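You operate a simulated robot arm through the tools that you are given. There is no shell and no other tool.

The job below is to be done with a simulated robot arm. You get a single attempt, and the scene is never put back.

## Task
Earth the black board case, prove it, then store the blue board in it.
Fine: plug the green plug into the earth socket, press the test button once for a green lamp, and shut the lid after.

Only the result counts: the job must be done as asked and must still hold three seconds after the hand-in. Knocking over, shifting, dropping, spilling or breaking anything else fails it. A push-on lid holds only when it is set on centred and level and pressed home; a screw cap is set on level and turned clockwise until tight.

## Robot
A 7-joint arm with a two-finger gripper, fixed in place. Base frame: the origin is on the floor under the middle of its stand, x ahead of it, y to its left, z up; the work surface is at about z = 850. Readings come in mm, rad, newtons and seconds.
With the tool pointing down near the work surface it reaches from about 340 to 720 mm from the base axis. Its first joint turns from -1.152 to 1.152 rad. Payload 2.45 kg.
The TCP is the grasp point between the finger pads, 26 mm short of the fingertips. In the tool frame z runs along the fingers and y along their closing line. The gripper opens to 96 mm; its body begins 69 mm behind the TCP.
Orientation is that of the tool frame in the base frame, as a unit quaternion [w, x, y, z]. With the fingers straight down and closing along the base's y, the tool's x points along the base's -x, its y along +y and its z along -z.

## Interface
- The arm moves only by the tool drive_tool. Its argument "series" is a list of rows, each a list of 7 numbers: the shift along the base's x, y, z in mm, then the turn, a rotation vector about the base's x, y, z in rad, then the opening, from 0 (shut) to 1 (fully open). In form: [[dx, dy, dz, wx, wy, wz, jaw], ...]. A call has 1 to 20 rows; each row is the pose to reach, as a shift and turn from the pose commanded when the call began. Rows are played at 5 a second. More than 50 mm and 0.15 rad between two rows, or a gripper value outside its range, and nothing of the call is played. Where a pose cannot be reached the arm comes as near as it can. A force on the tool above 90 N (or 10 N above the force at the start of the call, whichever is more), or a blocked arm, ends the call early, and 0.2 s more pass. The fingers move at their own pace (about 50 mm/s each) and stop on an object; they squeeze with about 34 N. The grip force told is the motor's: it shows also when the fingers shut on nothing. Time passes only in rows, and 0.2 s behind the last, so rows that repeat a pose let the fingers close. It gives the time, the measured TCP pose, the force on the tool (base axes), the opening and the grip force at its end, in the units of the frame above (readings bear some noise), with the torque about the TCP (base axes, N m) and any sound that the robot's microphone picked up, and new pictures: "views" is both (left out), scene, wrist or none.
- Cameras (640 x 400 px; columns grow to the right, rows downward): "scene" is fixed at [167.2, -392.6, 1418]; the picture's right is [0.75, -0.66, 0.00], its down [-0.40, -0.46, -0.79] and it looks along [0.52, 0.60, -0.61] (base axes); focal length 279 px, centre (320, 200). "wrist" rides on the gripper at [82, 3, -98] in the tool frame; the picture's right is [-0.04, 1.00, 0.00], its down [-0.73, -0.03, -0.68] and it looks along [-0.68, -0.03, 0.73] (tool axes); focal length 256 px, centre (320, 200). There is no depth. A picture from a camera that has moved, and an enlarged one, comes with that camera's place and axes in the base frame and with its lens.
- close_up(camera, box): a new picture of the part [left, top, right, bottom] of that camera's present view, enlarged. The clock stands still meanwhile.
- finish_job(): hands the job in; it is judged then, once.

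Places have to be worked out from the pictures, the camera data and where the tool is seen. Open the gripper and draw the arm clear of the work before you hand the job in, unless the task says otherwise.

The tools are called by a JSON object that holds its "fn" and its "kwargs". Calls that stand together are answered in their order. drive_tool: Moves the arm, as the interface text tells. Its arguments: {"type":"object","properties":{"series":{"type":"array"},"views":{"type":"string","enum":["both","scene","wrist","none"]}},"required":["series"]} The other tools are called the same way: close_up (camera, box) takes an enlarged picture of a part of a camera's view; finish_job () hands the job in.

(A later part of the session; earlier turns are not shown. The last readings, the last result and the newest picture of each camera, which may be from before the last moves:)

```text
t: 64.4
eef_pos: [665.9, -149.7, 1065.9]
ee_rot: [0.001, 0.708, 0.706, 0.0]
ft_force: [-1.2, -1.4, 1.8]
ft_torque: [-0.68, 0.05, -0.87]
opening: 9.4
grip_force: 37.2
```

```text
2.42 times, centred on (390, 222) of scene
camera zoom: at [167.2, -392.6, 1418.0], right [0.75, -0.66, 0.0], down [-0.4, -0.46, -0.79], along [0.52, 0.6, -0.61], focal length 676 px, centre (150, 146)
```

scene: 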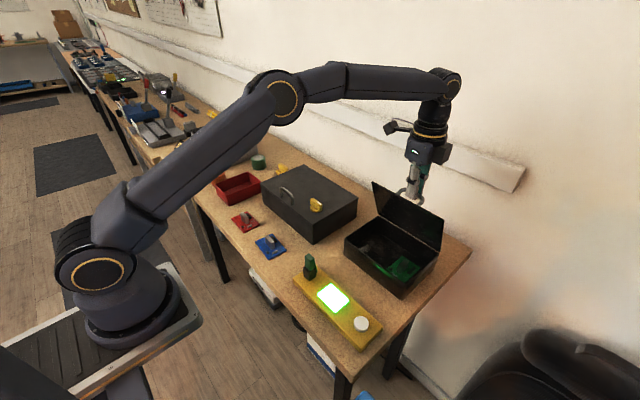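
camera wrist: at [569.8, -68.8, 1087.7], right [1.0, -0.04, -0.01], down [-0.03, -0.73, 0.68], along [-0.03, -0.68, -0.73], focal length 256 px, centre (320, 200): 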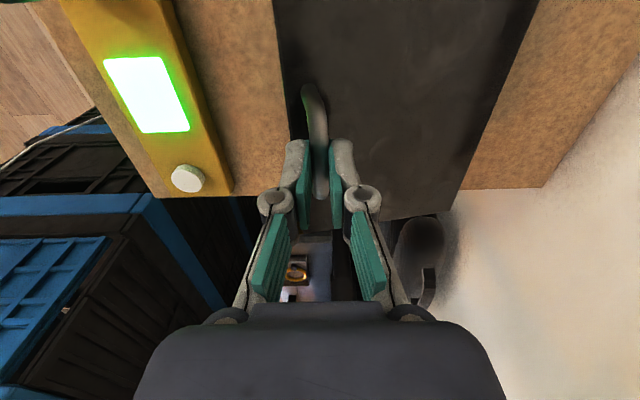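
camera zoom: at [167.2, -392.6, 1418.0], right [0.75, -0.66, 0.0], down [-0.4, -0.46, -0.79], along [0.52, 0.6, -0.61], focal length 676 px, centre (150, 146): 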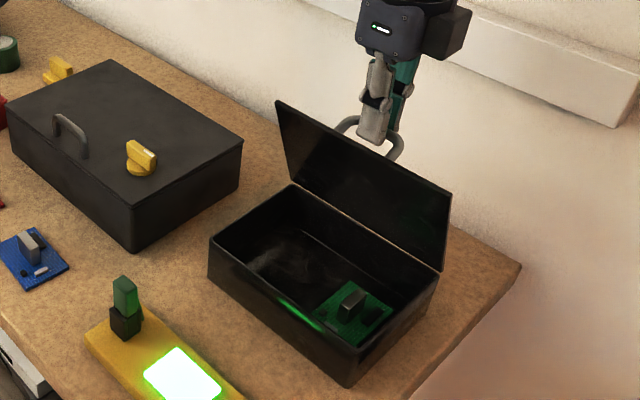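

Lid at about 70° with negligible force. I continue to 85° while tilting the tool outward slightly to keep within reach.

{"fn": "drive_tool", "kwargs": {"series": [[5, 0, 0.5, 0, -0.025, 0, 0], [10, 0, 0.8, 0, -0.05, 0, 0], [15, 0, 0.8, 0, -0.075, 0, 0], [20, 0, 0.6, 0, -0.1, 0, 0], [25, 0, 0.2, 0, -0.125, 0, 0], [30, 0, -0.5, 0, -0.15, 0, 0], [30, 0, -0.5, 0, -0.15, 0, 0]], "views": "scene"}}

{"fn": "close_up", "kwargs": {"camera": "scene", "box": [340, 130, 450, 280]}}

```text
t: 66.0
eef_pos: [697.0, -150.9, 1064.2]
ee_rot: [0.052, 0.706, 0.705, 0.053]
ft_force: [-1.3, -0.2, -4.6]
ft_torque: [-0.26, 0.06, -0.92]
opening: 9.2
grip_force: 37.1
```

scene: 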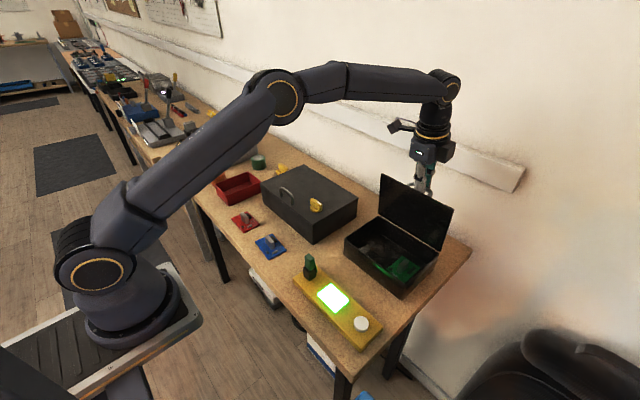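

```text
2.67 times, centred on (395, 205) of scene
camera zoom: at [167.3, -392.6, 1418.0], right [0.75, -0.66, 0.0], down [-0.4, -0.46, -0.79], along [0.52, 0.6, -0.61], focal length 744 px, centre (120, 187)
```

zoom: 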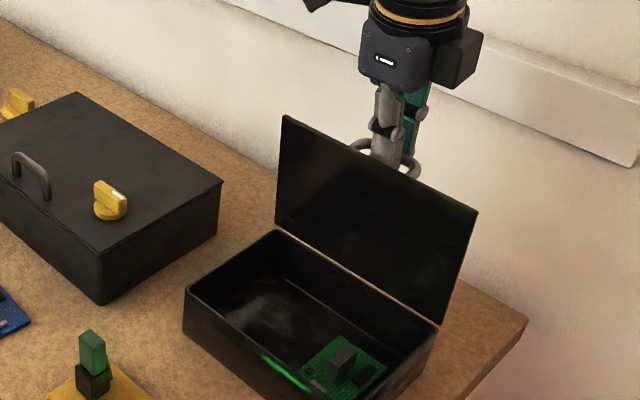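

About 85° open. I continue past vertical to 95° and watch for a stop.

{"fn": "drive_tool", "kwargs": {"series": [[4.9, 0, -1, 0, -0.025, 0, 0], [9.8, 0, -2.2, 0, -0.05, 0, 0], [14.6, 0, -3.7, 0, -0.075, 0, 0], [19.4, 0, -5.3, 0, -0.1, 0, 0], [19.4, 0, -5.3, 0, -0.1, 0, 0]], "views": "scene"}}

{"fn": "close_up", "kwargs": {"camera": "scene", "box": [340, 130, 450, 280]}}

```text
t: 67.2
eef_pos: [715.8, -151.1, 1058.8]
ee_rot: [0.089, 0.702, 0.701, 0.089]
ft_force: [0.1, -4.8, 0.8]
ft_torque: [-0.04, 0.01, -0.91]
opening: 9.4
grip_force: 36.7
```

scene: 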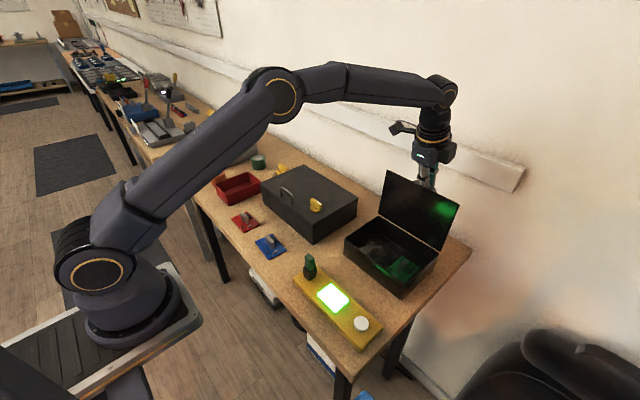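

```text
2.67 times, centred on (395, 205) of scene
camera zoom: at [167.2, -392.7, 1418.0], right [0.75, -0.66, 0.0], down [-0.4, -0.46, -0.79], along [0.52, 0.6, -0.61], focal length 744 px, centre (120, 187)
```

zoom: 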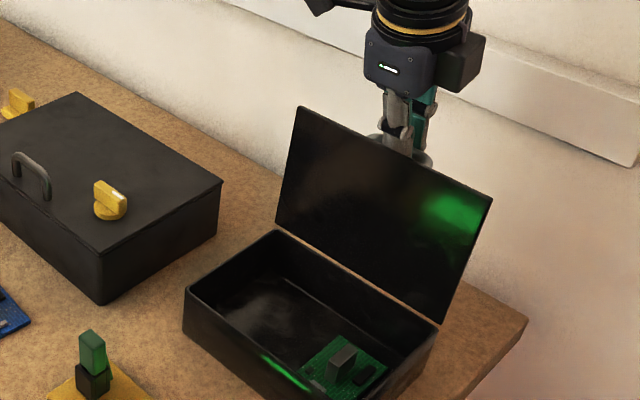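

The lid is just past vertical with almost no force. I go on to about 103° so it rests open by gravity.

{"fn": "drive_tool", "kwargs": {"series": [[4.8, 0, -1.9, 0, -0.03, 0, 0], [9.5, 0, -4, 0, -0.06, 0, 0], [15, 0, -6.6, 0, -0.08, 0, 0], [15, 0, -6.6, 0, -0.08, 0, 0]], "views": "both"}}

{"fn": "close_up", "kwargs": {"camera": "scene", "box": [340, 130, 450, 280]}}

```text
t: 68.2
eef_pos: [729.7, -150.0, 1054.4]
ee_rot: [0.117, 0.698, 0.697, 0.116]
ft_force: [-16.8, 1.0, 24.0]
ft_torque: [-0.47, 3.36, -2.15]
opening: 8.7
grip_force: 37.2
camera wrist: at [700.3, -68.6, 1148.4], right [0.95, -0.04, 0.32], down [-0.25, -0.73, 0.63], along [0.21, -0.68, -0.7], focal length 256 px, centre (320, 200)
```

scene: 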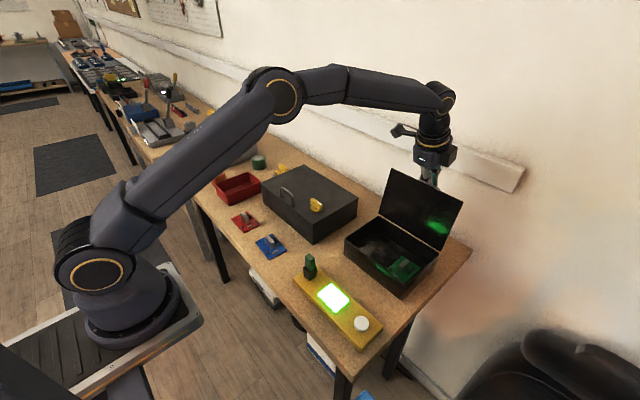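
wrist: 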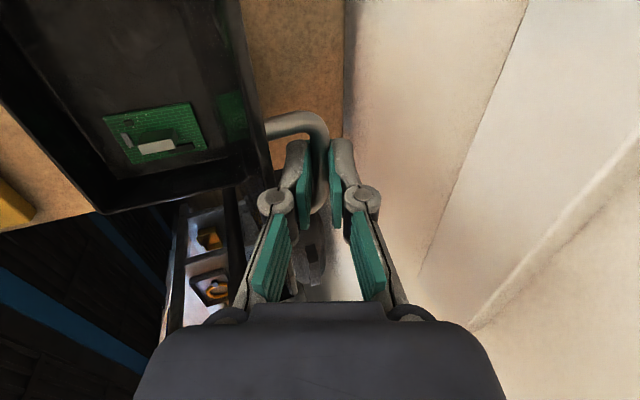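

```text
2.67 times, centred on (395, 205) of scene
camera zoom: at [166.2, -392.4, 1418.2], right [0.75, -0.66, 0.0], down [-0.4, -0.46, -0.79], along [0.52, 0.6, -0.61], focal length 744 px, centre (120, 187)
```

zoom: 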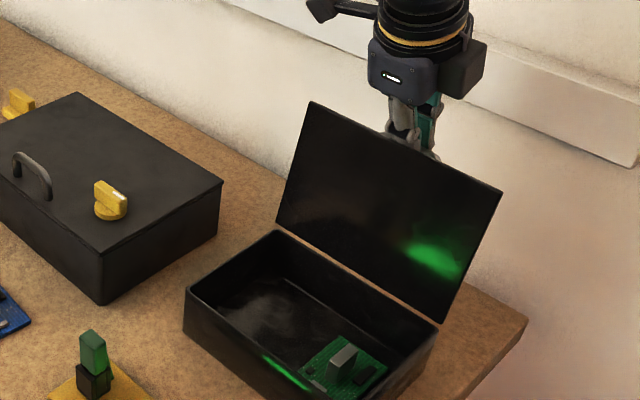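

Force jumped (24 N, 3.4 Nm), so the lid reached its stop or the knuckle touches its edge. I back off a little and then release.

{"fn": "drive_tool", "kwargs": {"series": [[-2.5, 0, 1.2, 0, 0.02, 0, 0], [-4.5, 0, 2.2, 0, 0.04, 0, 0], [-4.5, 0, 2.2, 0, 0.04, 0, 0]], "views": "none"}}

{"fn": "close_up", "kwargs": {"camera": "scene", "box": [340, 130, 450, 280]}}

{"fn": "close_up", "kwargs": {"camera": "wrist", "box": [200, 60, 440, 260]}}

```text
t: 69.0
eef_pos: [725.1, -150.9, 1055.3]
ee_rot: [0.102, 0.7, 0.7, 0.102]
ft_force: [-1.1, -3.3, 13.3]
ft_torque: [1.22, 0.81, -0.96]
opening: 9.1
grip_force: 36.2
```

```text
2.67 times, centred on (395, 205) of scene
camera zoom: at [166.9, -392.6, 1418.0], right [0.75, -0.66, 0.0], down [-0.4, -0.46, -0.79], along [0.52, 0.6, -0.61], focal length 744 px, centre (120, 187)
```

zoom: 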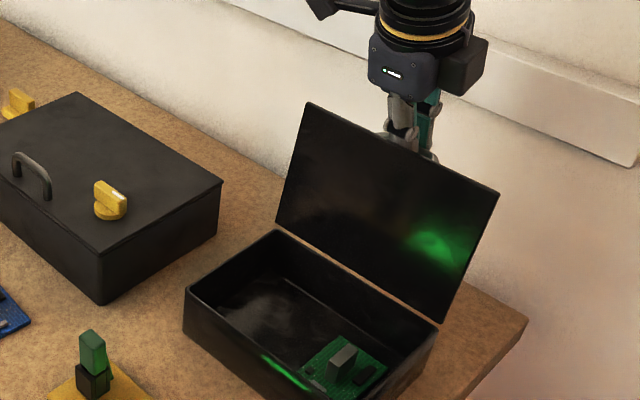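

```text
2.00 times, centred on (320, 160) of wrist
camera zoom: at [700.4, -68.7, 1150.9], right [0.96, -0.04, 0.29], down [-0.22, -0.73, 0.64], along [0.19, -0.68, -0.71], focal length 512 px, centre (320, 280)
```

zoom: 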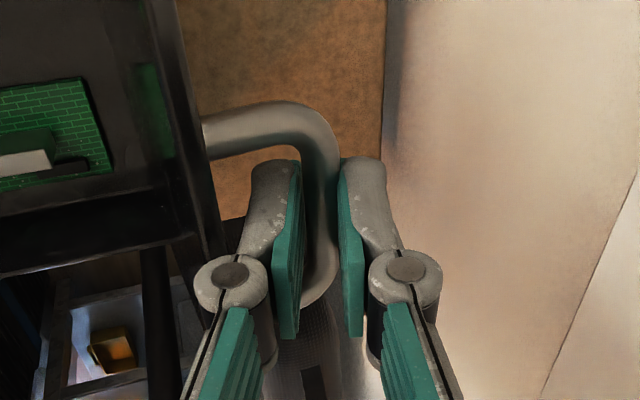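

Forces relaxed; the lid is around 98°. I ease up 1 mm, open the jaws just enough (≈17 mm) and withdraw along the tool axis.

{"fn": "drive_tool", "kwargs": {"series": [[0, 0, 1, 0, 0, 0, 0], [0, 0, 1, 0, 0, 0, 0.12], [0, 0, 1, 0, 0, 0, 0.18], [0, 0, 1, 0, 0, 0, 0.18]], "views": "wrist"}}

{"fn": "close_up", "kwargs": {"camera": "scene", "box": [340, 130, 450, 280]}}

{"fn": "close_up", "kwargs": {"camera": "wrist", "box": [200, 60, 440, 260]}}

```text
t: 70.0
eef_pos: [726.3, -149.1, 1056.2]
ee_rot: [0.103, 0.7, 0.7, 0.102]
ft_force: [-0.5, 1.6, 15.7]
ft_torque: [0.02, 0.78, -0.25]
opening: 14.2
grip_force: 0.1
camera wrist: at [700.3, -68.6, 1152.1], right [0.96, -0.04, 0.29], down [-0.22, -0.73, 0.64], along [0.19, -0.68, -0.71], focal length 256 px, centre (320, 200)
```

wrist: 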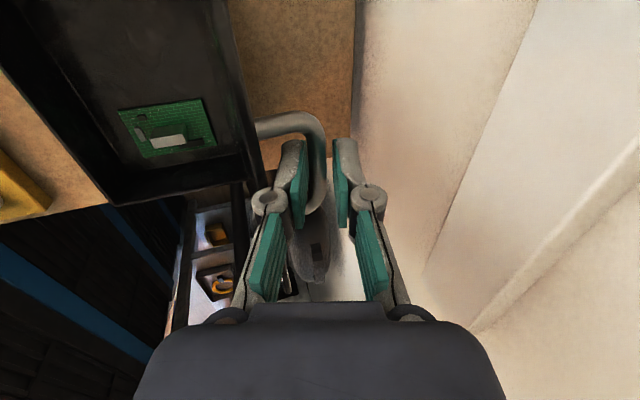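

```text
2.67 times, centred on (395, 205) of scene
camera zoom: at [166.9, -392.5, 1418.1], right [0.75, -0.66, 0.0], down [-0.4, -0.46, -0.79], along [0.52, 0.6, -0.61], focal length 744 px, centre (120, 187)
```

zoom: 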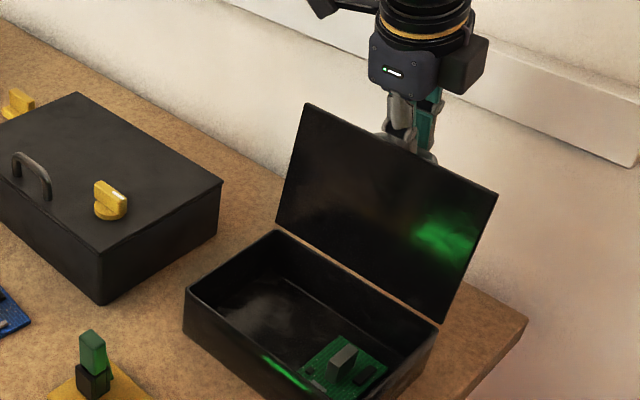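

```text
2.00 times, centred on (320, 160) of wrist
camera zoom: at [700.3, -68.6, 1152.1], right [0.96, -0.04, 0.29], down [-0.22, -0.73, 0.64], along [0.19, -0.68, -0.71], focal length 512 px, centre (320, 280)
```

zoom: 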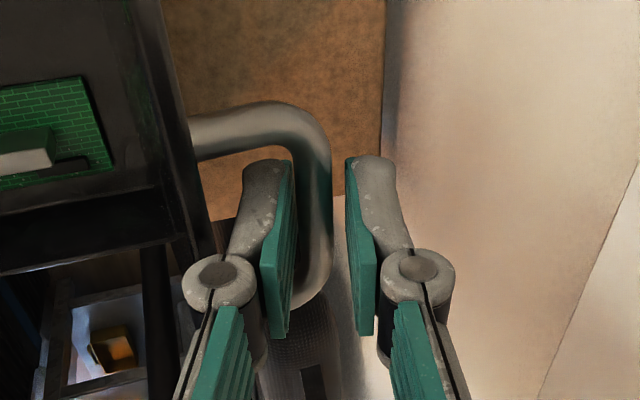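

The left knuckle rests on the lid's edge (15 N upward). I withdraw gently upward along the tool axis and check.

{"fn": "drive_tool", "kwargs": {"series": [[0, 0, 2, 0, 0, 0, 0.18], [-0.8, 0, 5, 0, 0, 0, 0.18], [-1.8, 0, 10, 0, 0, 0, 0.18], [-2.8, 0, 15, 0, 0, 0, 0.18], [-3.8, 0, 20, 0, 0, 0, 0.18]], "views": "wrist"}}

{"fn": "close_up", "kwargs": {"camera": "scene", "box": [340, 130, 450, 280]}}

{"fn": "close_up", "kwargs": {"camera": "wrist", "box": [200, 60, 440, 260]}}

```text
t: 71.2
eef_pos: [720.8, -150.0, 1075.4]
ee_rot: [0.102, 0.7, 0.699, 0.101]
ft_force: [0.3, 0.3, 0.0]
ft_torque: [0.03, 0.01, 0.0]
opening: 17.3
grip_force: 0.1
camera wrist: at [696.2, -68.7, 1170.4], right [0.96, -0.04, 0.29], down [-0.22, -0.73, 0.64], along [0.18, -0.68, -0.71], focal length 256 px, centre (320, 200)
```

wrist: 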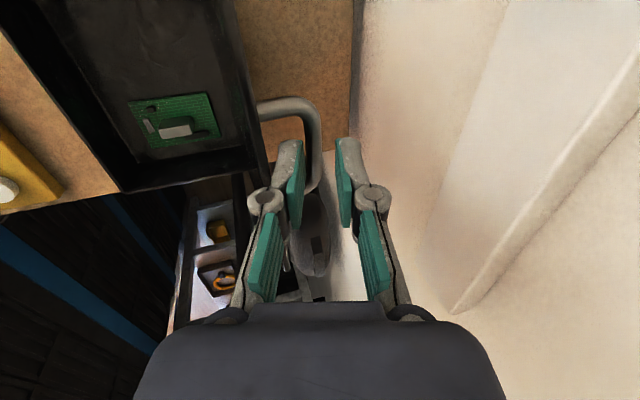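

```text
2.67 times, centred on (395, 205) of scene
camera zoom: at [167.2, -392.6, 1418.0], right [0.75, -0.66, 0.0], down [-0.4, -0.46, -0.79], along [0.52, 0.6, -0.61], focal length 744 px, centre (120, 187)
```

zoom: 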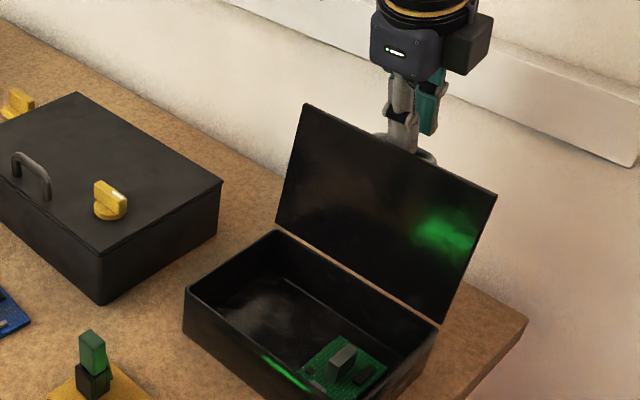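

```text
2.00 times, centred on (320, 160) of wrist
camera zoom: at [696.2, -68.7, 1170.4], right [0.96, -0.04, 0.29], down [-0.22, -0.73, 0.64], along [0.18, -0.68, -0.71], focal length 512 px, centre (320, 280)
```

zoom: 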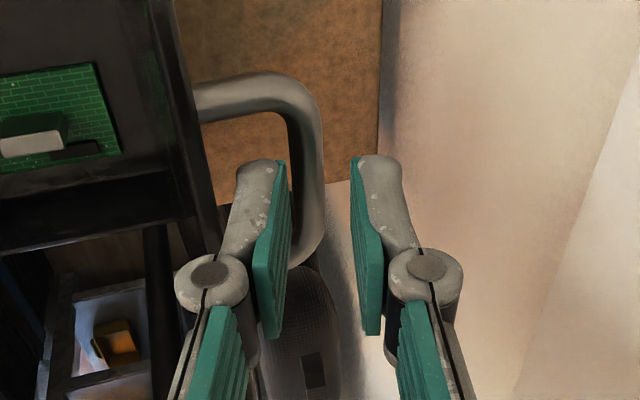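

The fingers are clear of the bar and the lid stays open by itself. I rise further and then go back over toward the blue board, returning the tool to yaw 0 upright.

{"fn": "drive_tool", "kwargs": {"series": [[-5, 0, 25, 0, 0.03, 0, 0.18], [-12, 0, 55, 0, 0.06, 0, 0.18], [-30, 5, 75, 0, 0.1, 0, 0.3], [-60, 20, 80, 0, 0.15, 0, 0.4], [-100, 40, 80, 0, 0.205, 0, 0.4], [-140, 60, 80, 0, 0.205, 0, 0.4], [-180, 80, 80, 0, 0.205, 0, 0.4], [-215, 110, 80, 0, 0.205, 0, 0.4], [-250, 140, 80, 0, 0.205, 0, 0.4], [-280, 170, 80, 0, 0.205, 0, 0.4], [-300, 200, 75, 0, 0.205, 0, 0.4], [-310, 235, 65, 0, 0.205, 0, 0.4], [-310, 235, 65, 0, 0.205, 0, 0.4]], "views": "both"}}

```text
t: 74.0
eef_pos: [412.2, 84.6, 1140.9]
ee_rot: [0.03, 0.706, 0.707, 0.031]
ft_force: [-0.2, -0.6, -0.6]
ft_torque: [-0.01, 0.0, -0.01]
opening: 38.3
grip_force: 0.0
camera wrist: at [407.3, 166.6, 1238.9], right [1.0, -0.04, 0.08], down [-0.09, -0.73, 0.67], along [0.04, -0.68, -0.73], focal length 256 px, centre (320, 200)
```

scene: 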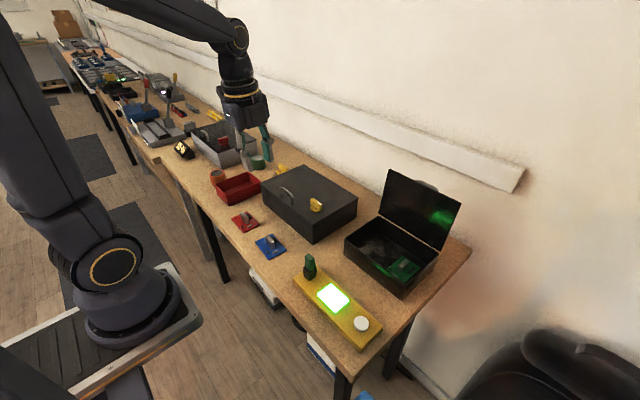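
wrist: 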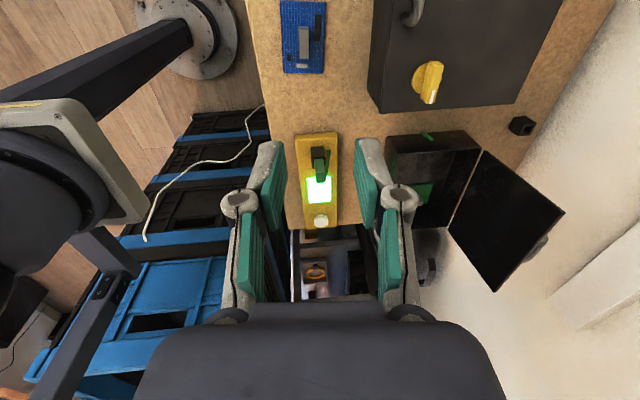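

The lid stays open, lamp is green and the plug is in place. I remove the residual tilt first.

{"fn": "drive_tool", "kwargs": {"series": [[0, 0, 0, 0, 0.05, 0, 0.4], [0, 0, 0, 0, 0.085, 0, 0.4], [0, 0, 0, 0, 0.085, 0, 0.4]], "views": "none"}}

{"fn": "close_up", "kwargs": {"camera": "scene", "box": [330, 160, 450, 305]}}

{"fn": "close_up", "kwargs": {"camera": "scene", "box": [220, 200, 300, 270]}}

```text
t: 74.8
eef_pos: [412.6, 84.6, 1140.6]
ee_rot: [0.0, 0.707, 0.707, 0.0]
ft_force: [1.0, 0.6, -0.6]
ft_torque: [-0.01, 0.01, 0.01]
opening: 38.5
grip_force: 0.0
```

```text
2.76 times, centred on (390, 232) of scene
camera zoom: at [167.2, -392.6, 1418.0], right [0.75, -0.66, 0.0], down [-0.4, -0.46, -0.79], along [0.52, 0.6, -0.61], focal length 769 px, centre (127, 110)
```

zoom: 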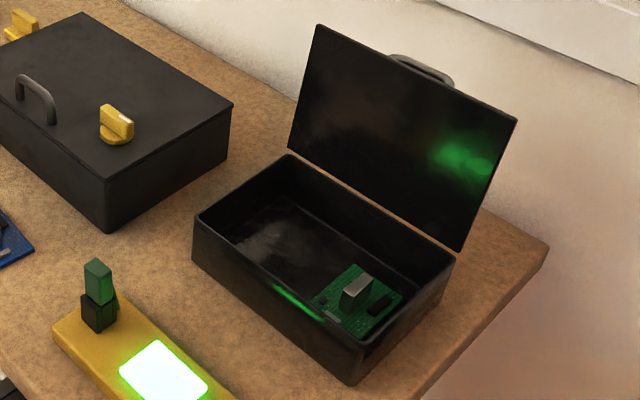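

```text
5.71 times, centred on (260, 235) of scene
camera zoom: at [167.2, -392.6, 1418.0], right [0.75, -0.66, 0.0], down [-0.4, -0.46, -0.79], along [0.52, 0.6, -0.61], focal length 1593 px, centre (663, 0)
```

zoom: 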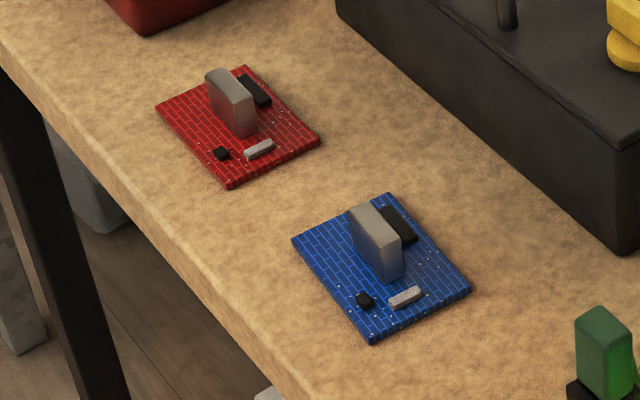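

The grey grip block on the blue board is thin along x and long along y, so the present yaw (-90°) suits it. I'll zoom on it in the wrist view to locate it.

{"fn": "close_up", "kwargs": {"camera": "wrist", "box": [240, 0, 380, 100]}}

{"fn": "close_up", "kwargs": {"camera": "wrist", "box": [360, 100, 560, 240]}}

```text
4.00 times, centred on (310, 50) of wrist
camera zoom: at [415.4, 166.0, 1239.3], right [1.0, -0.04, 0.0], down [-0.03, -0.73, 0.68], along [-0.03, -0.68, -0.73], focal length 1024 px, centre (360, 800)
```

zoom: 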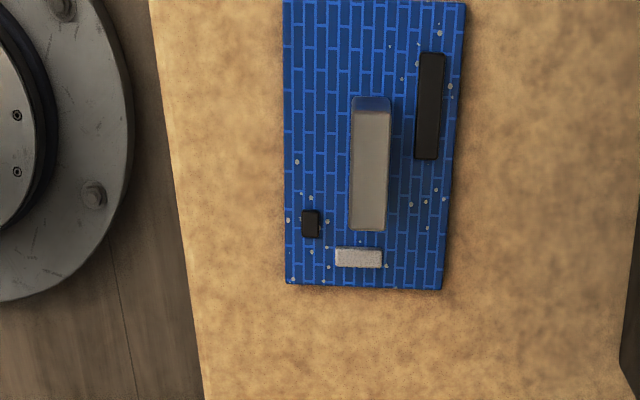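

```text
2.86 times, centred on (460, 170) of wrist
camera zoom: at [415.4, 166.0, 1239.3], right [1.0, -0.04, 0.0], down [-0.03, -0.73, 0.68], along [-0.03, -0.68, -0.73], focal length 731 px, centre (-80, 286)
```

zoom: 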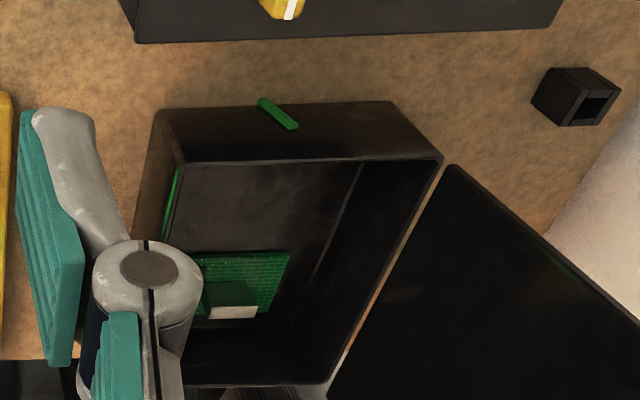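

Slab centre is about (415, 94), 11 mm thick along x, 31 mm long, top z≈878–885, with the board turned about -0.075 rad. I descend to above it, aligning the yaw.

{"fn": "drive_tool", "kwargs": {"series": [[1, 4, -40, 0, 0, -0.03, 0.35], [2.3, 9.1, -80, 0, 0, -0.075, 0.3], [2.3, 9.1, -120, 0, 0, -0.075, 0.3], [2.3, 9.1, -160, 0, 0, -0.075, 0.3], [2.3, 9.1, -195, 0, 0, -0.075, 0.3], [2.3, 9.1, -195, 0, 0, -0.075, 0.3]], "views": "both"}}

{"fn": "close_up", "kwargs": {"camera": "wrist", "box": [220, 40, 420, 220]}}

{"fn": "close_up", "kwargs": {"camera": "scene", "box": [230, 200, 310, 270]}}

```text
t: 76.2
eef_pos: [414.7, 94.8, 943.8]
ee_rot: [0.0, 0.734, 0.68, 0.0]
ft_force: [-0.2, 0.1, 0.3]
ft_torque: [-0.01, 0.0, -0.04]
opening: 28.9
grip_force: 0.1
camera wrist: at [422.4, 176.1, 1043.0], right [0.99, -0.12, 0.0], down [-0.08, -0.73, 0.68], along [-0.08, -0.67, -0.73], focal length 256 px, centre (320, 200)
```

scene: 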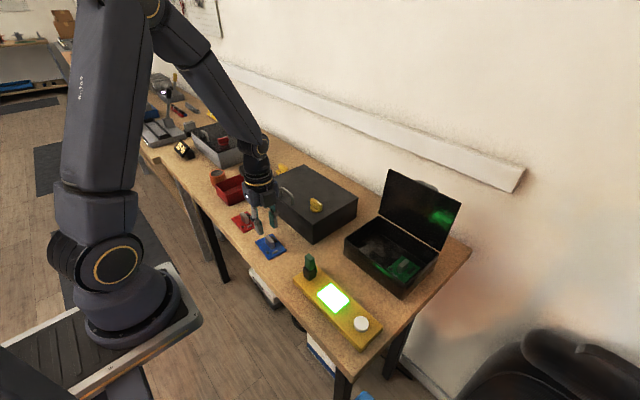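
wrist: 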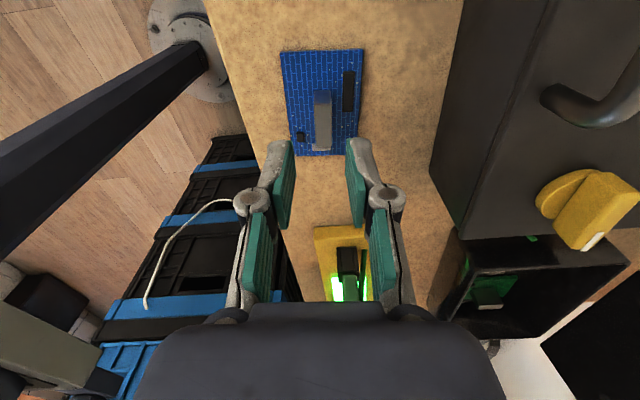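

```text
2.22 times, centred on (320, 130) of wrist
camera zoom: at [422.4, 176.1, 1043.0], right [0.99, -0.12, 0.0], down [-0.08, -0.73, 0.68], along [-0.08, -0.67, -0.73], focal length 569 px, centre (320, 356)
```

zoom: 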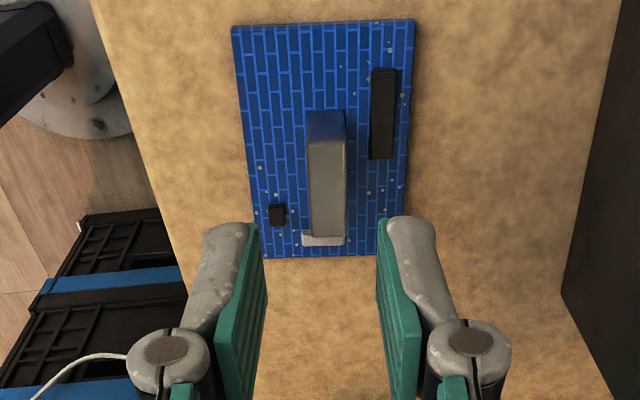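

```text
5.71 times, centred on (270, 235) of scene
camera zoom: at [167.2, -392.6, 1418.0], right [0.75, -0.66, 0.0], down [-0.4, -0.46, -0.79], along [0.52, 0.6, -0.61], focal length 1593 px, centre (606, 0)
```

zoom: 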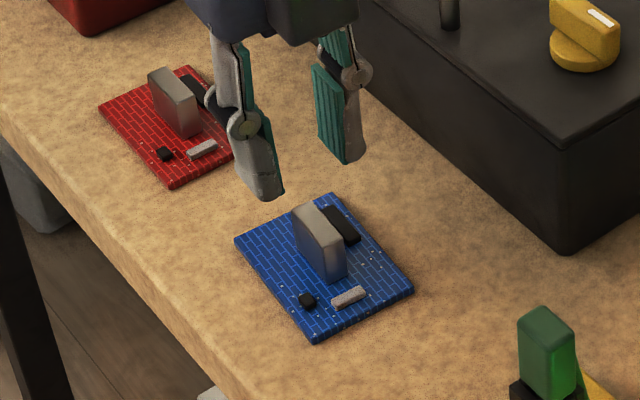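

Alignment looks good: the slab is about 1.4 mm to +x of the tool centre. I descend to grasp height (tips ≈ 864, above the board surface).

{"fn": "drive_tool", "kwargs": {"series": [[1.4, -1.5, -20, 0, 0, 0, 0.3], [1.4, -2.5, -38, 0, 0, 0, 0.3], [1.4, -2.5, -50, 0, 0, 0, 0.3], [1.4, -2.5, -54, 0, 0, 0, 0.3], [1.4, -2.5, -54, 0, 0, 0, 0.3]], "views": "wrist"}}

{"fn": "close_up", "kwargs": {"camera": "wrist", "box": [220, 60, 420, 240]}}

{"fn": "close_up", "kwargs": {"camera": "scene", "box": [240, 210, 300, 262]}}

```text
t: 77.4
eef_pos: [415.2, 91.9, 890.9]
ee_rot: [0.0, 0.733, 0.68, 0.001]
ft_force: [-0.4, -1.0, 0.2]
ft_torque: [-0.01, 0.01, 0.0]
opening: 28.9
grip_force: 0.1
camera wrist: at [424.7, 172.7, 989.8], right [0.99, -0.12, 0.0], down [-0.08, -0.73, 0.68], along [-0.08, -0.67, -0.73], focal length 256 px, centre (320, 200)
```

wrist: 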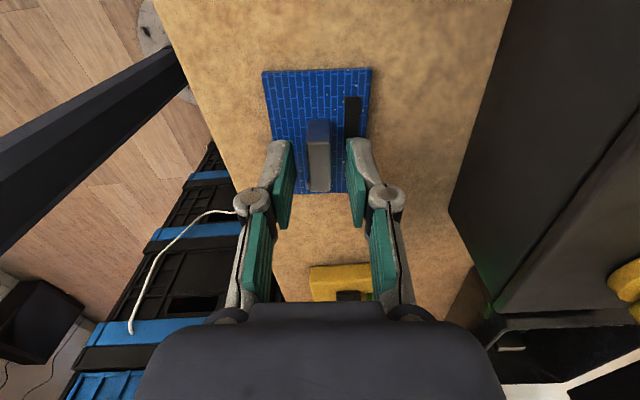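

```text
2.22 times, centred on (320, 150) of wrist
camera zoom: at [424.7, 172.7, 989.8], right [0.99, -0.12, 0.0], down [-0.08, -0.73, 0.68], along [-0.08, -0.67, -0.73], focal length 569 px, centre (320, 311)
```

zoom: 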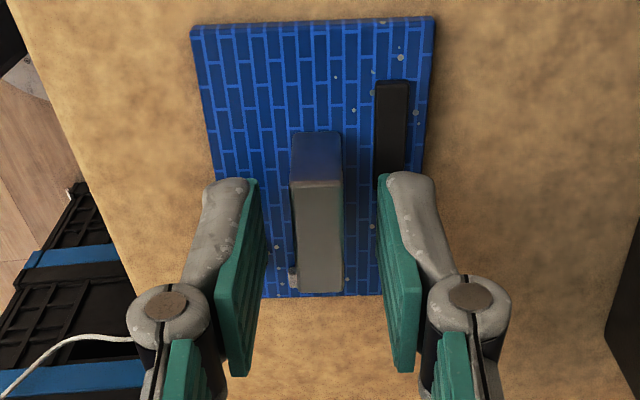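

```text
7.69 times, centred on (270, 236) of scene
camera zoom: at [167.2, -392.6, 1418.0], right [0.75, -0.66, 0.0], down [-0.4, -0.46, -0.79], along [0.52, 0.6, -0.61], focal length 2145 px, centre (705, -77)
```

zoom: 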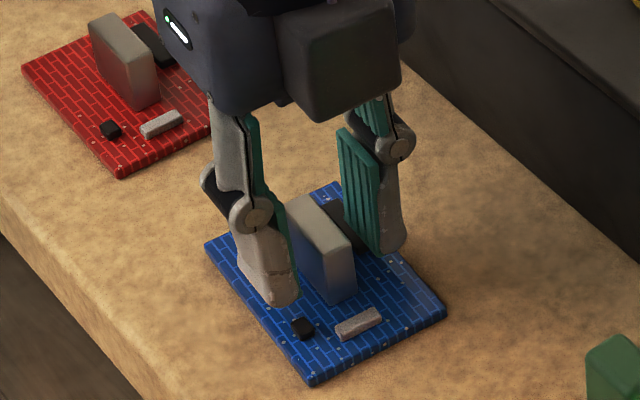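

The slab is between the pads. I nudge -0.7 mm in x and close.

{"fn": "drive_tool", "kwargs": {"series": [[-0.7, 0, 0, 0, 0, 0, 0.25], [-0.7, 0, 0, 0, 0, 0, 0.12], [-0.7, 0, 0, 0, 0, 0, 0], [-0.7, 0, 0, 0, 0, 0, 0], [-0.7, 0, 0, 0, 0, 0, 0]], "views": "wrist"}}

{"fn": "close_up", "kwargs": {"camera": "scene", "box": [240, 210, 300, 262]}}

```text
t: 78.6
eef_pos: [415.6, 90.1, 891.8]
ee_rot: [0.0, 0.733, 0.68, 0.001]
ft_force: [-0.7, 1.0, 0.4]
ft_torque: [-0.02, -0.02, -0.02]
opening: 10.9
grip_force: 34.4
camera wrist: at [424.3, 172.7, 990.1], right [0.99, -0.12, 0.0], down [-0.08, -0.73, 0.68], along [-0.08, -0.67, -0.73], focal length 256 px, centre (320, 200)
```

wrist: 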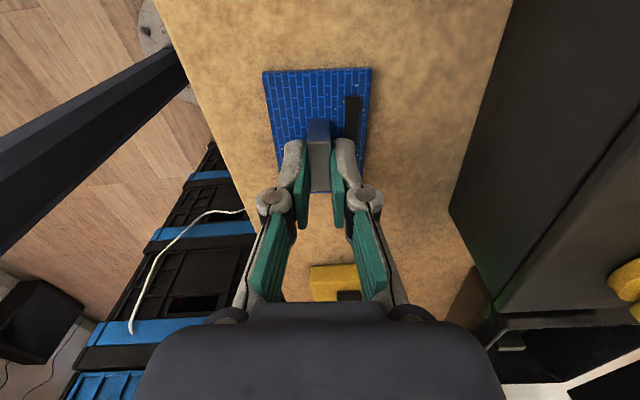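

```text
7.69 times, centred on (270, 236) of scene
camera zoom: at [167.2, -392.6, 1418.0], right [0.75, -0.66, 0.0], down [-0.4, -0.46, -0.79], along [0.52, 0.6, -0.61], focal length 2145 px, centre (705, -77)
```

zoom: 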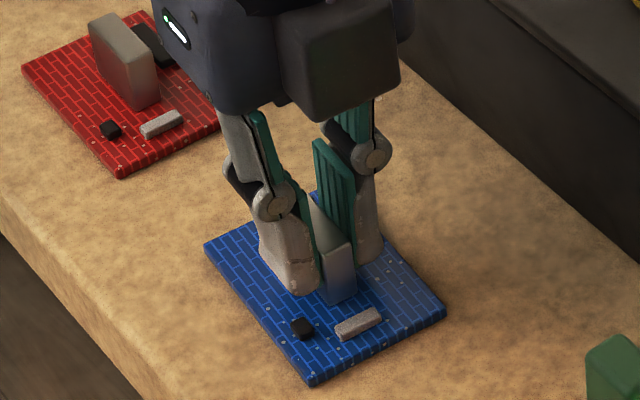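

Slab gripped (10.9 mm). I lift the board and check that it hangs level.

{"fn": "drive_tool", "kwargs": {"series": [[0, 0, 5, 0, 0, 0, 0], [0, 0, 15, 0, 0, 0, 0], [0, 0, 35, 0, 0, 0, 0], [0, 0, 65, 0, 0, 0, 0], [0, 0, 100, 0, 0, 0, 0], [0, 0, 150, 0, 0, 0, 0], [0, 0, 150, 0, 0, 0, 0]], "views": "both"}}

{"fn": "close_up", "kwargs": {"camera": "scene", "box": [220, 150, 320, 240]}}

```text
t: 80.2
eef_pos: [413.0, 90.6, 1041.1]
ee_rot: [-0.001, 0.734, 0.679, -0.001]
ft_force: [0.1, -0.4, 0.0]
ft_torque: [-0.04, -0.02, 0.02]
opening: 0.0
grip_force: 28.4
camera wrist: at [422.0, 172.1, 1139.9], right [0.99, -0.12, 0.0], down [-0.09, -0.73, 0.68], along [-0.08, -0.67, -0.73], focal length 256 px, centre (320, 200)
```

scene: 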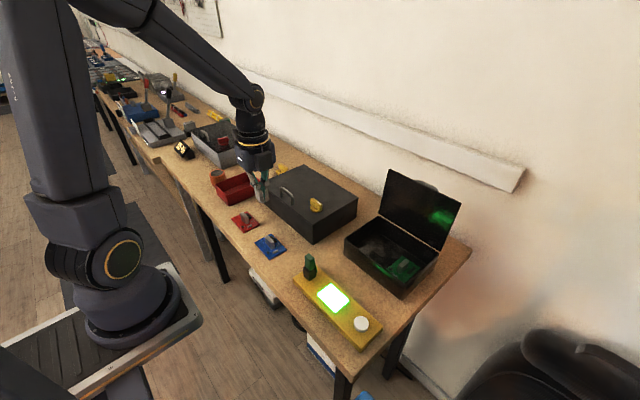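
wrist: 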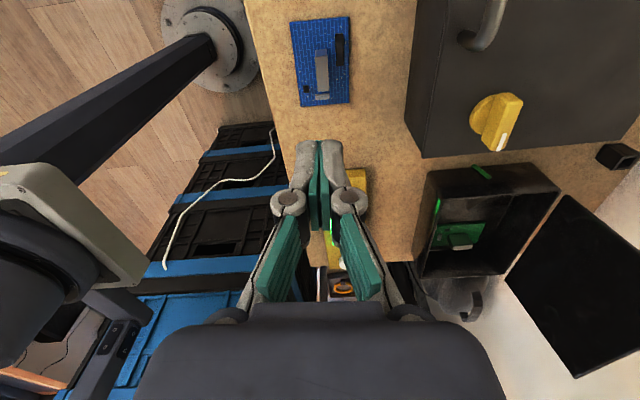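

```text
4.44 times, centred on (270, 195) of scene
camera zoom: at [167.2, -392.6, 1418.0], right [0.75, -0.66, 0.0], down [-0.4, -0.46, -0.79], along [0.52, 0.6, -0.61], focal length 1239 px, centre (542, 222)
```

zoom: 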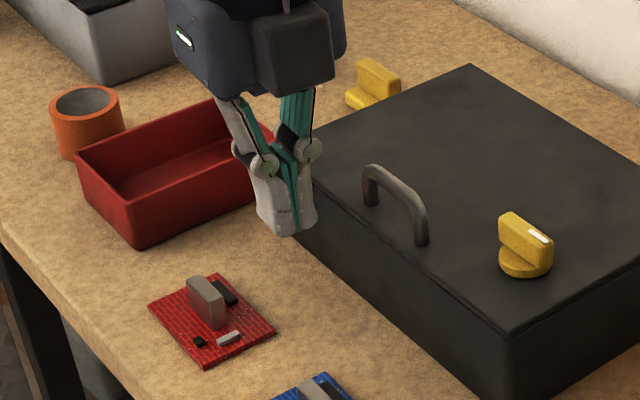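

The slab slipped out of the grip; the board stayed on the table. I'll look at it closely before a second, lower grasp.

{"fn": "close_up", "kwargs": {"camera": "wrist", "box": [260, 0, 400, 120]}}

{"fn": "close_up", "kwargs": {"camera": "scene", "box": [245, 215, 300, 265]}}

```text
3.33 times, centred on (330, 60) of wrist
camera zoom: at [422.0, 172.1, 1139.9], right [0.99, -0.12, 0.0], down [-0.09, -0.73, 0.68], along [-0.08, -0.67, -0.73], focal length 853 px, centre (287, 667)
```

zoom: 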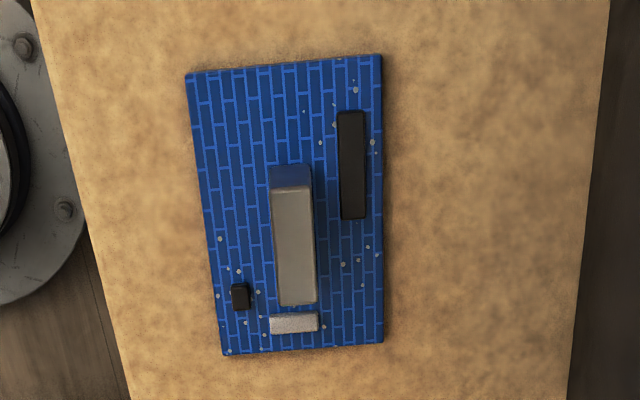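

```text
8.00 times, centred on (272, 240) of scene
camera zoom: at [167.2, -392.6, 1418.0], right [0.75, -0.66, 0.0], down [-0.4, -0.46, -0.79], along [0.52, 0.6, -0.61], focal length 2231 px, centre (700, -120)
```

zoom: 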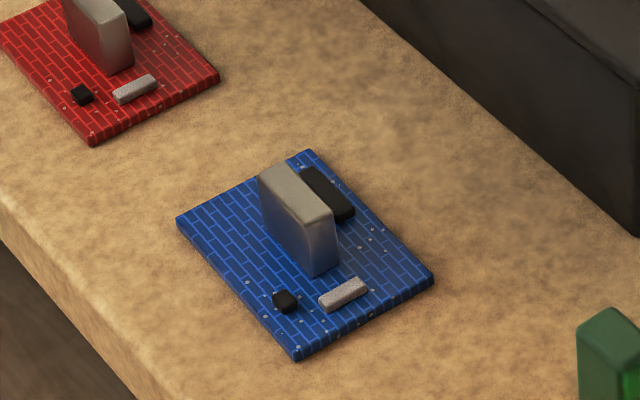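

The board is unmoved. I'll regrasp lower (TCP ≈ 885) and a few mm toward -y, with a narrower opening, then lift very gently in small steps.

{"fn": "drive_tool", "kwargs": {"series": [[1.5, -2, -45, 0, 0, 0, 0.15], [1.5, -3, -90, 0, 0, 0, 0.22], [1.5, -3, -125, 0, 0, 0, 0.22], [1.5, -3, -140, 0, 0, 0, 0.22], [1.5, -3, -140, 0, 0, 0, 0.22]], "views": "wrist"}}

{"fn": "close_up", "kwargs": {"camera": "wrist", "box": [240, 80, 400, 220]}}

{"fn": "close_up", "kwargs": {"camera": "scene", "box": [245, 215, 300, 265]}}

```text
t: 81.4
eef_pos: [415.7, 88.8, 900.8]
ee_rot: [0.0, 0.734, 0.68, 0.0]
ft_force: [-0.5, -0.2, 0.5]
ft_torque: [0.01, -0.02, 0.0]
opening: 21.1
grip_force: 0.1
camera wrist: at [424.9, 169.6, 998.5], right [0.99, -0.12, 0.0], down [-0.08, -0.73, 0.68], along [-0.08, -0.67, -0.73], focal length 256 px, centre (320, 200)
```

wrist: 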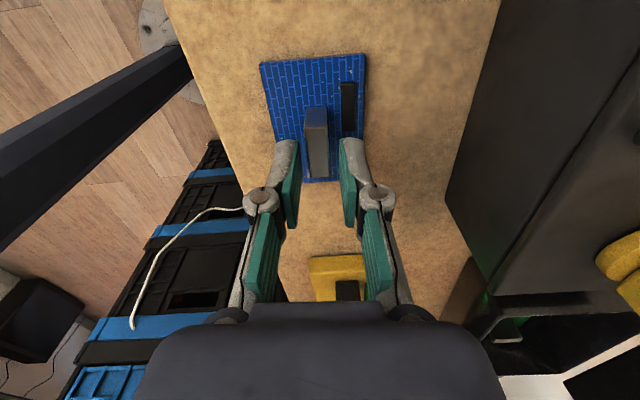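

```text
2.86 times, centred on (320, 150) of wrist
camera zoom: at [424.9, 169.6, 998.5], right [0.99, -0.12, 0.0], down [-0.08, -0.73, 0.68], along [-0.08, -0.67, -0.73], focal length 731 px, centre (320, 343)
```

zoom: 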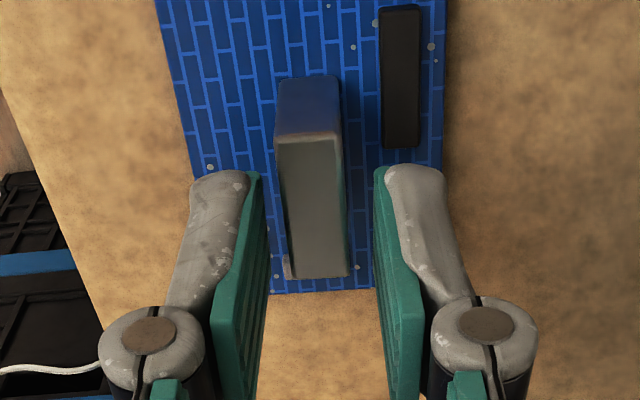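

```text
8.00 times, centred on (272, 240) of scene
camera zoom: at [167.2, -392.6, 1418.0], right [0.75, -0.66, 0.0], down [-0.4, -0.46, -0.79], along [0.52, 0.6, -0.61], focal length 2231 px, centre (700, -120)
```

zoom: 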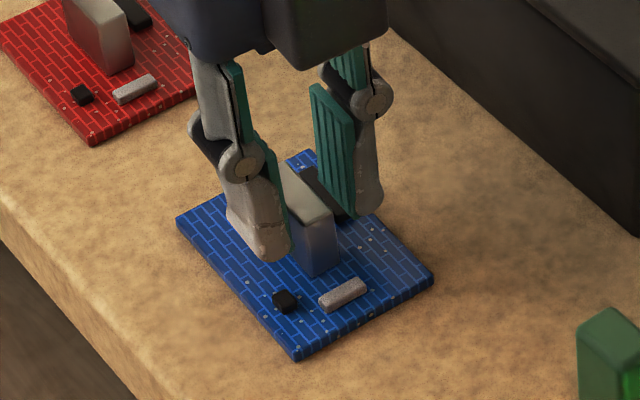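

Jaws straddle the slab. I lower 15 mm more, shift +1.5 mm in y, and close.

{"fn": "drive_tool", "kwargs": {"series": [[-0.3, 1.5, -8, 0, 0, 0, 0.22], [-0.3, 1.5, -15.5, 0, 0, 0, 0.22], [-0.3, 1.5, -15.5, 0, 0, 0, 0.1], [-0.3, 1.5, -15.5, 0, 0, 0, 0], [-0.3, 1.5, -15.5, 0, 0, 0, 0], [-0.3, 1.5, -15.5, 0, 0, 0, 0]], "views": "wrist"}}

{"fn": "close_up", "kwargs": {"camera": "wrist", "box": [240, 80, 400, 220]}}

{"fn": "close_up", "kwargs": {"camera": "scene", "box": [245, 215, 300, 265]}}

```text
t: 82.8
eef_pos: [414.7, 89.1, 884.7]
ee_rot: [0.0, 0.733, 0.68, 0.0]
ft_force: [-0.2, -0.8, 0.3]
ft_torque: [0.02, -0.07, -0.01]
opening: 10.9
grip_force: 33.7
camera wrist: at [424.2, 171.2, 983.5], right [0.99, -0.12, 0.0], down [-0.08, -0.73, 0.68], along [-0.08, -0.67, -0.73], focal length 256 px, centre (320, 200)
```

wrist: 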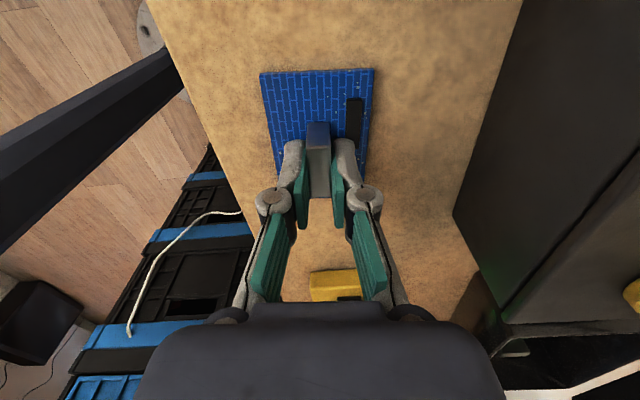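

```text
2.86 times, centred on (320, 150) of wrist
camera zoom: at [424.2, 171.2, 983.5], right [0.99, -0.12, 0.0], down [-0.08, -0.73, 0.68], along [-0.08, -0.67, -0.73], focal length 731 px, centre (320, 343)
```

zoom: 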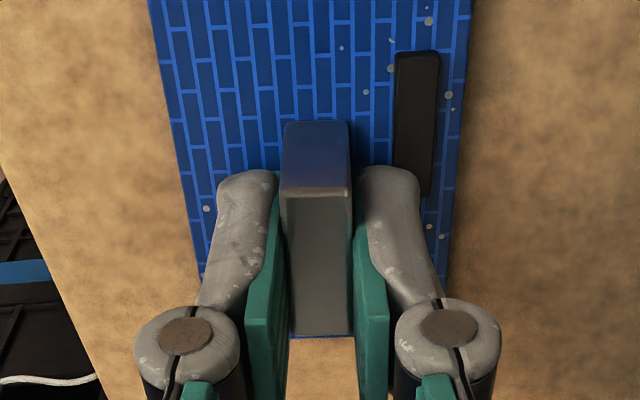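

```text
8.00 times, centred on (272, 240) of scene
camera zoom: at [167.2, -392.6, 1418.0], right [0.75, -0.66, 0.0], down [-0.4, -0.46, -0.79], along [0.52, 0.6, -0.61], focal length 2231 px, centre (700, -120)
```

zoom: 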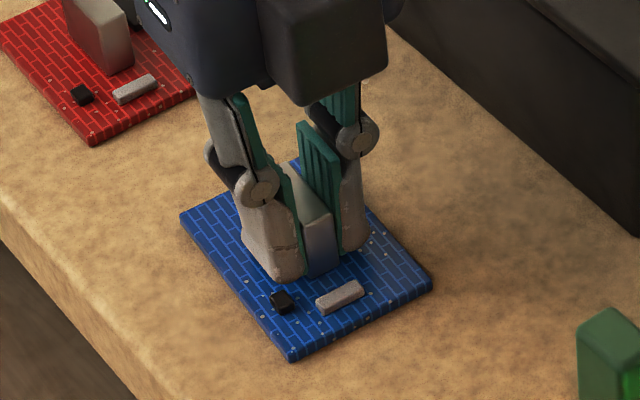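

Gripped at 10.9 mm with the pads low on the slab. I lift just 4 mm slowly and check.

{"fn": "drive_tool", "kwargs": {"series": [[0, 0, 1, 0, 0, 0, 0], [0, 0, 2, 0, 0, 0, 0], [0, 0, 3, 0, 0, 0, 0], [0, 0, 4, 0, 0, 0, 0], [0, 0, 4, 0, 0, 0, 0]], "views": "none"}}

{"fn": "close_up", "kwargs": {"camera": "scene", "box": [245, 215, 300, 265]}}

{"fn": "close_up", "kwargs": {"camera": "wrist", "box": [240, 80, 400, 220]}}

```text
t: 84.0
eef_pos: [415.5, 91.9, 889.6]
ee_rot: [0.0, 0.733, 0.68, -0.001]
ft_force: [0.8, 0.7, -0.1]
ft_torque: [0.0, -0.03, 0.03]
opening: 10.9
grip_force: 34.0
```

```text
8.00 times, centred on (272, 240) of scene
camera zoom: at [167.2, -392.6, 1418.0], right [0.75, -0.66, 0.0], down [-0.4, -0.46, -0.79], along [0.52, 0.6, -0.61], focal length 2231 px, centre (700, -120)
```

zoom: 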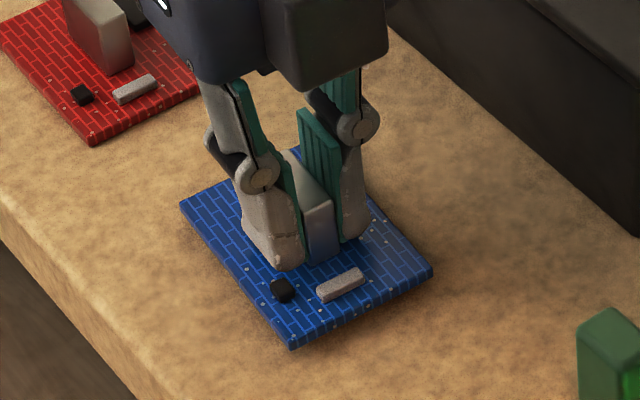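

```text
2.86 times, centred on (320, 150) of wrist
camera zoom: at [425.3, 171.7, 988.4], right [0.99, -0.12, 0.0], down [-0.09, -0.73, 0.68], along [-0.08, -0.67, -0.73], focal length 731 px, centre (320, 343)
```

zoom: 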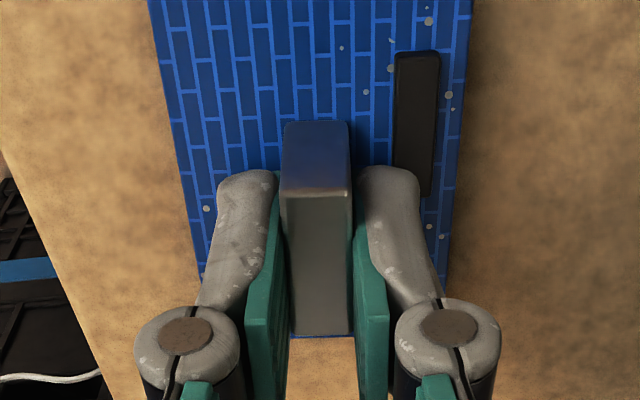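

It holds and rises level this time. I continue lifting smoothly to about z 1030.

{"fn": "drive_tool", "kwargs": {"series": [[0, 0, 2, 0, 0, 0, 0], [0, 0, 6, 0, 0, 0, 0], [0, 0, 12, 0, 0, 0, 0], [0, 0, 20, 0, 0, 0, 0], [0, 0, 30, 0, 0, 0, 0], [0, 0, 42, 0, 0, 0, 0], [0, 0, 55, 0, 0, 0, 0], [0, 0, 68, 0, 0, 0, 0], [0, 0, 81, 0, 0, 0, 0], [0, 0, 94, 0, 0, 0, 0], [0, 0, 107, 0, 0, 0, 0], [0, 0, 119, 0, 0, 0, 0], [0, 0, 129, 0, 0, 0, 0], [0, 0, 136, 0, 0, 0, 0], [0, 0, 140, 0, 0, 0, 0], [0, 0, 140, 0, 0, 0, 0]], "views": "both"}}

```text
t: 87.4
eef_pos: [416.1, 89.3, 1030.8]
ee_rot: [-0.001, 0.734, 0.68, -0.001]
ft_force: [0.7, 0.4, -0.2]
ft_torque: [-0.01, -0.03, 0.0]
opening: 10.9
grip_force: 34.0
camera wrist: at [426.0, 171.2, 1129.5], right [0.99, -0.12, 0.0], down [-0.08, -0.73, 0.68], along [-0.08, -0.67, -0.73], focal length 256 px, centre (320, 200)
```

scene: 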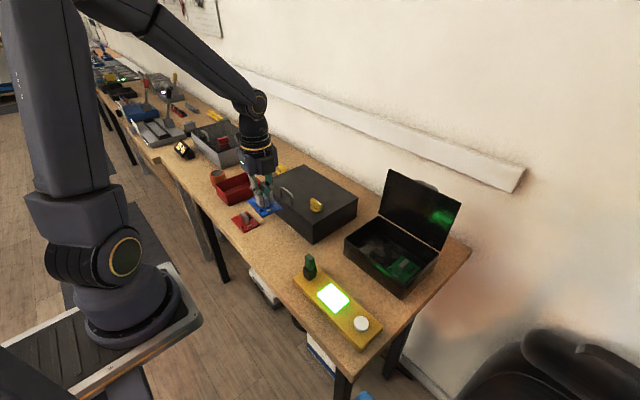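
wrist: 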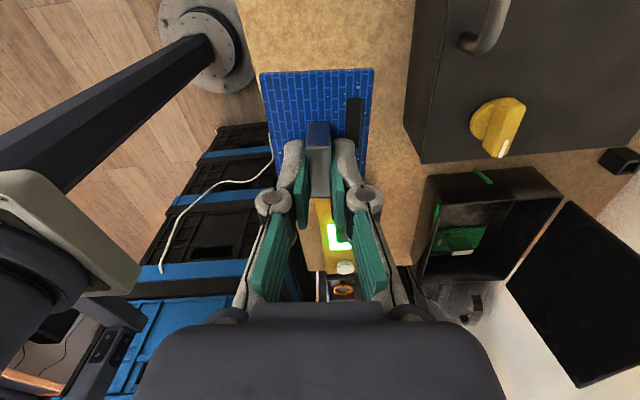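

The board is held. I'll zoom on the case interior in both cameras to plan the set-down spot.

{"fn": "close_up", "kwargs": {"camera": "wrist", "box": [400, 150, 580, 300]}}

{"fn": "close_up", "kwargs": {"camera": "scene", "box": [335, 205, 445, 300]}}

```text
2.67 times, centred on (490, 225) of wrist
camera zoom: at [426.0, 171.2, 1129.5], right [0.99, -0.12, 0.0], down [-0.08, -0.73, 0.68], along [-0.08, -0.67, -0.73], focal length 683 px, centre (-133, 133)
```

zoom: 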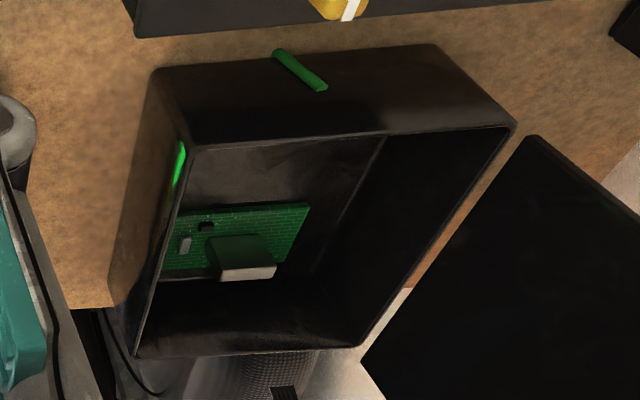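

```text
4.21 times, centred on (390, 252) of scene
camera zoom: at [167.2, -392.6, 1418.0], right [0.75, -0.66, 0.0], down [-0.4, -0.46, -0.79], along [0.52, 0.6, -0.61], focal length 1174 px, centre (25, -21)
```

zoom: 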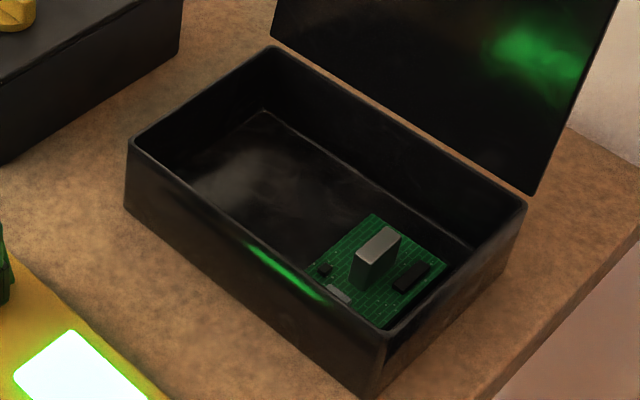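

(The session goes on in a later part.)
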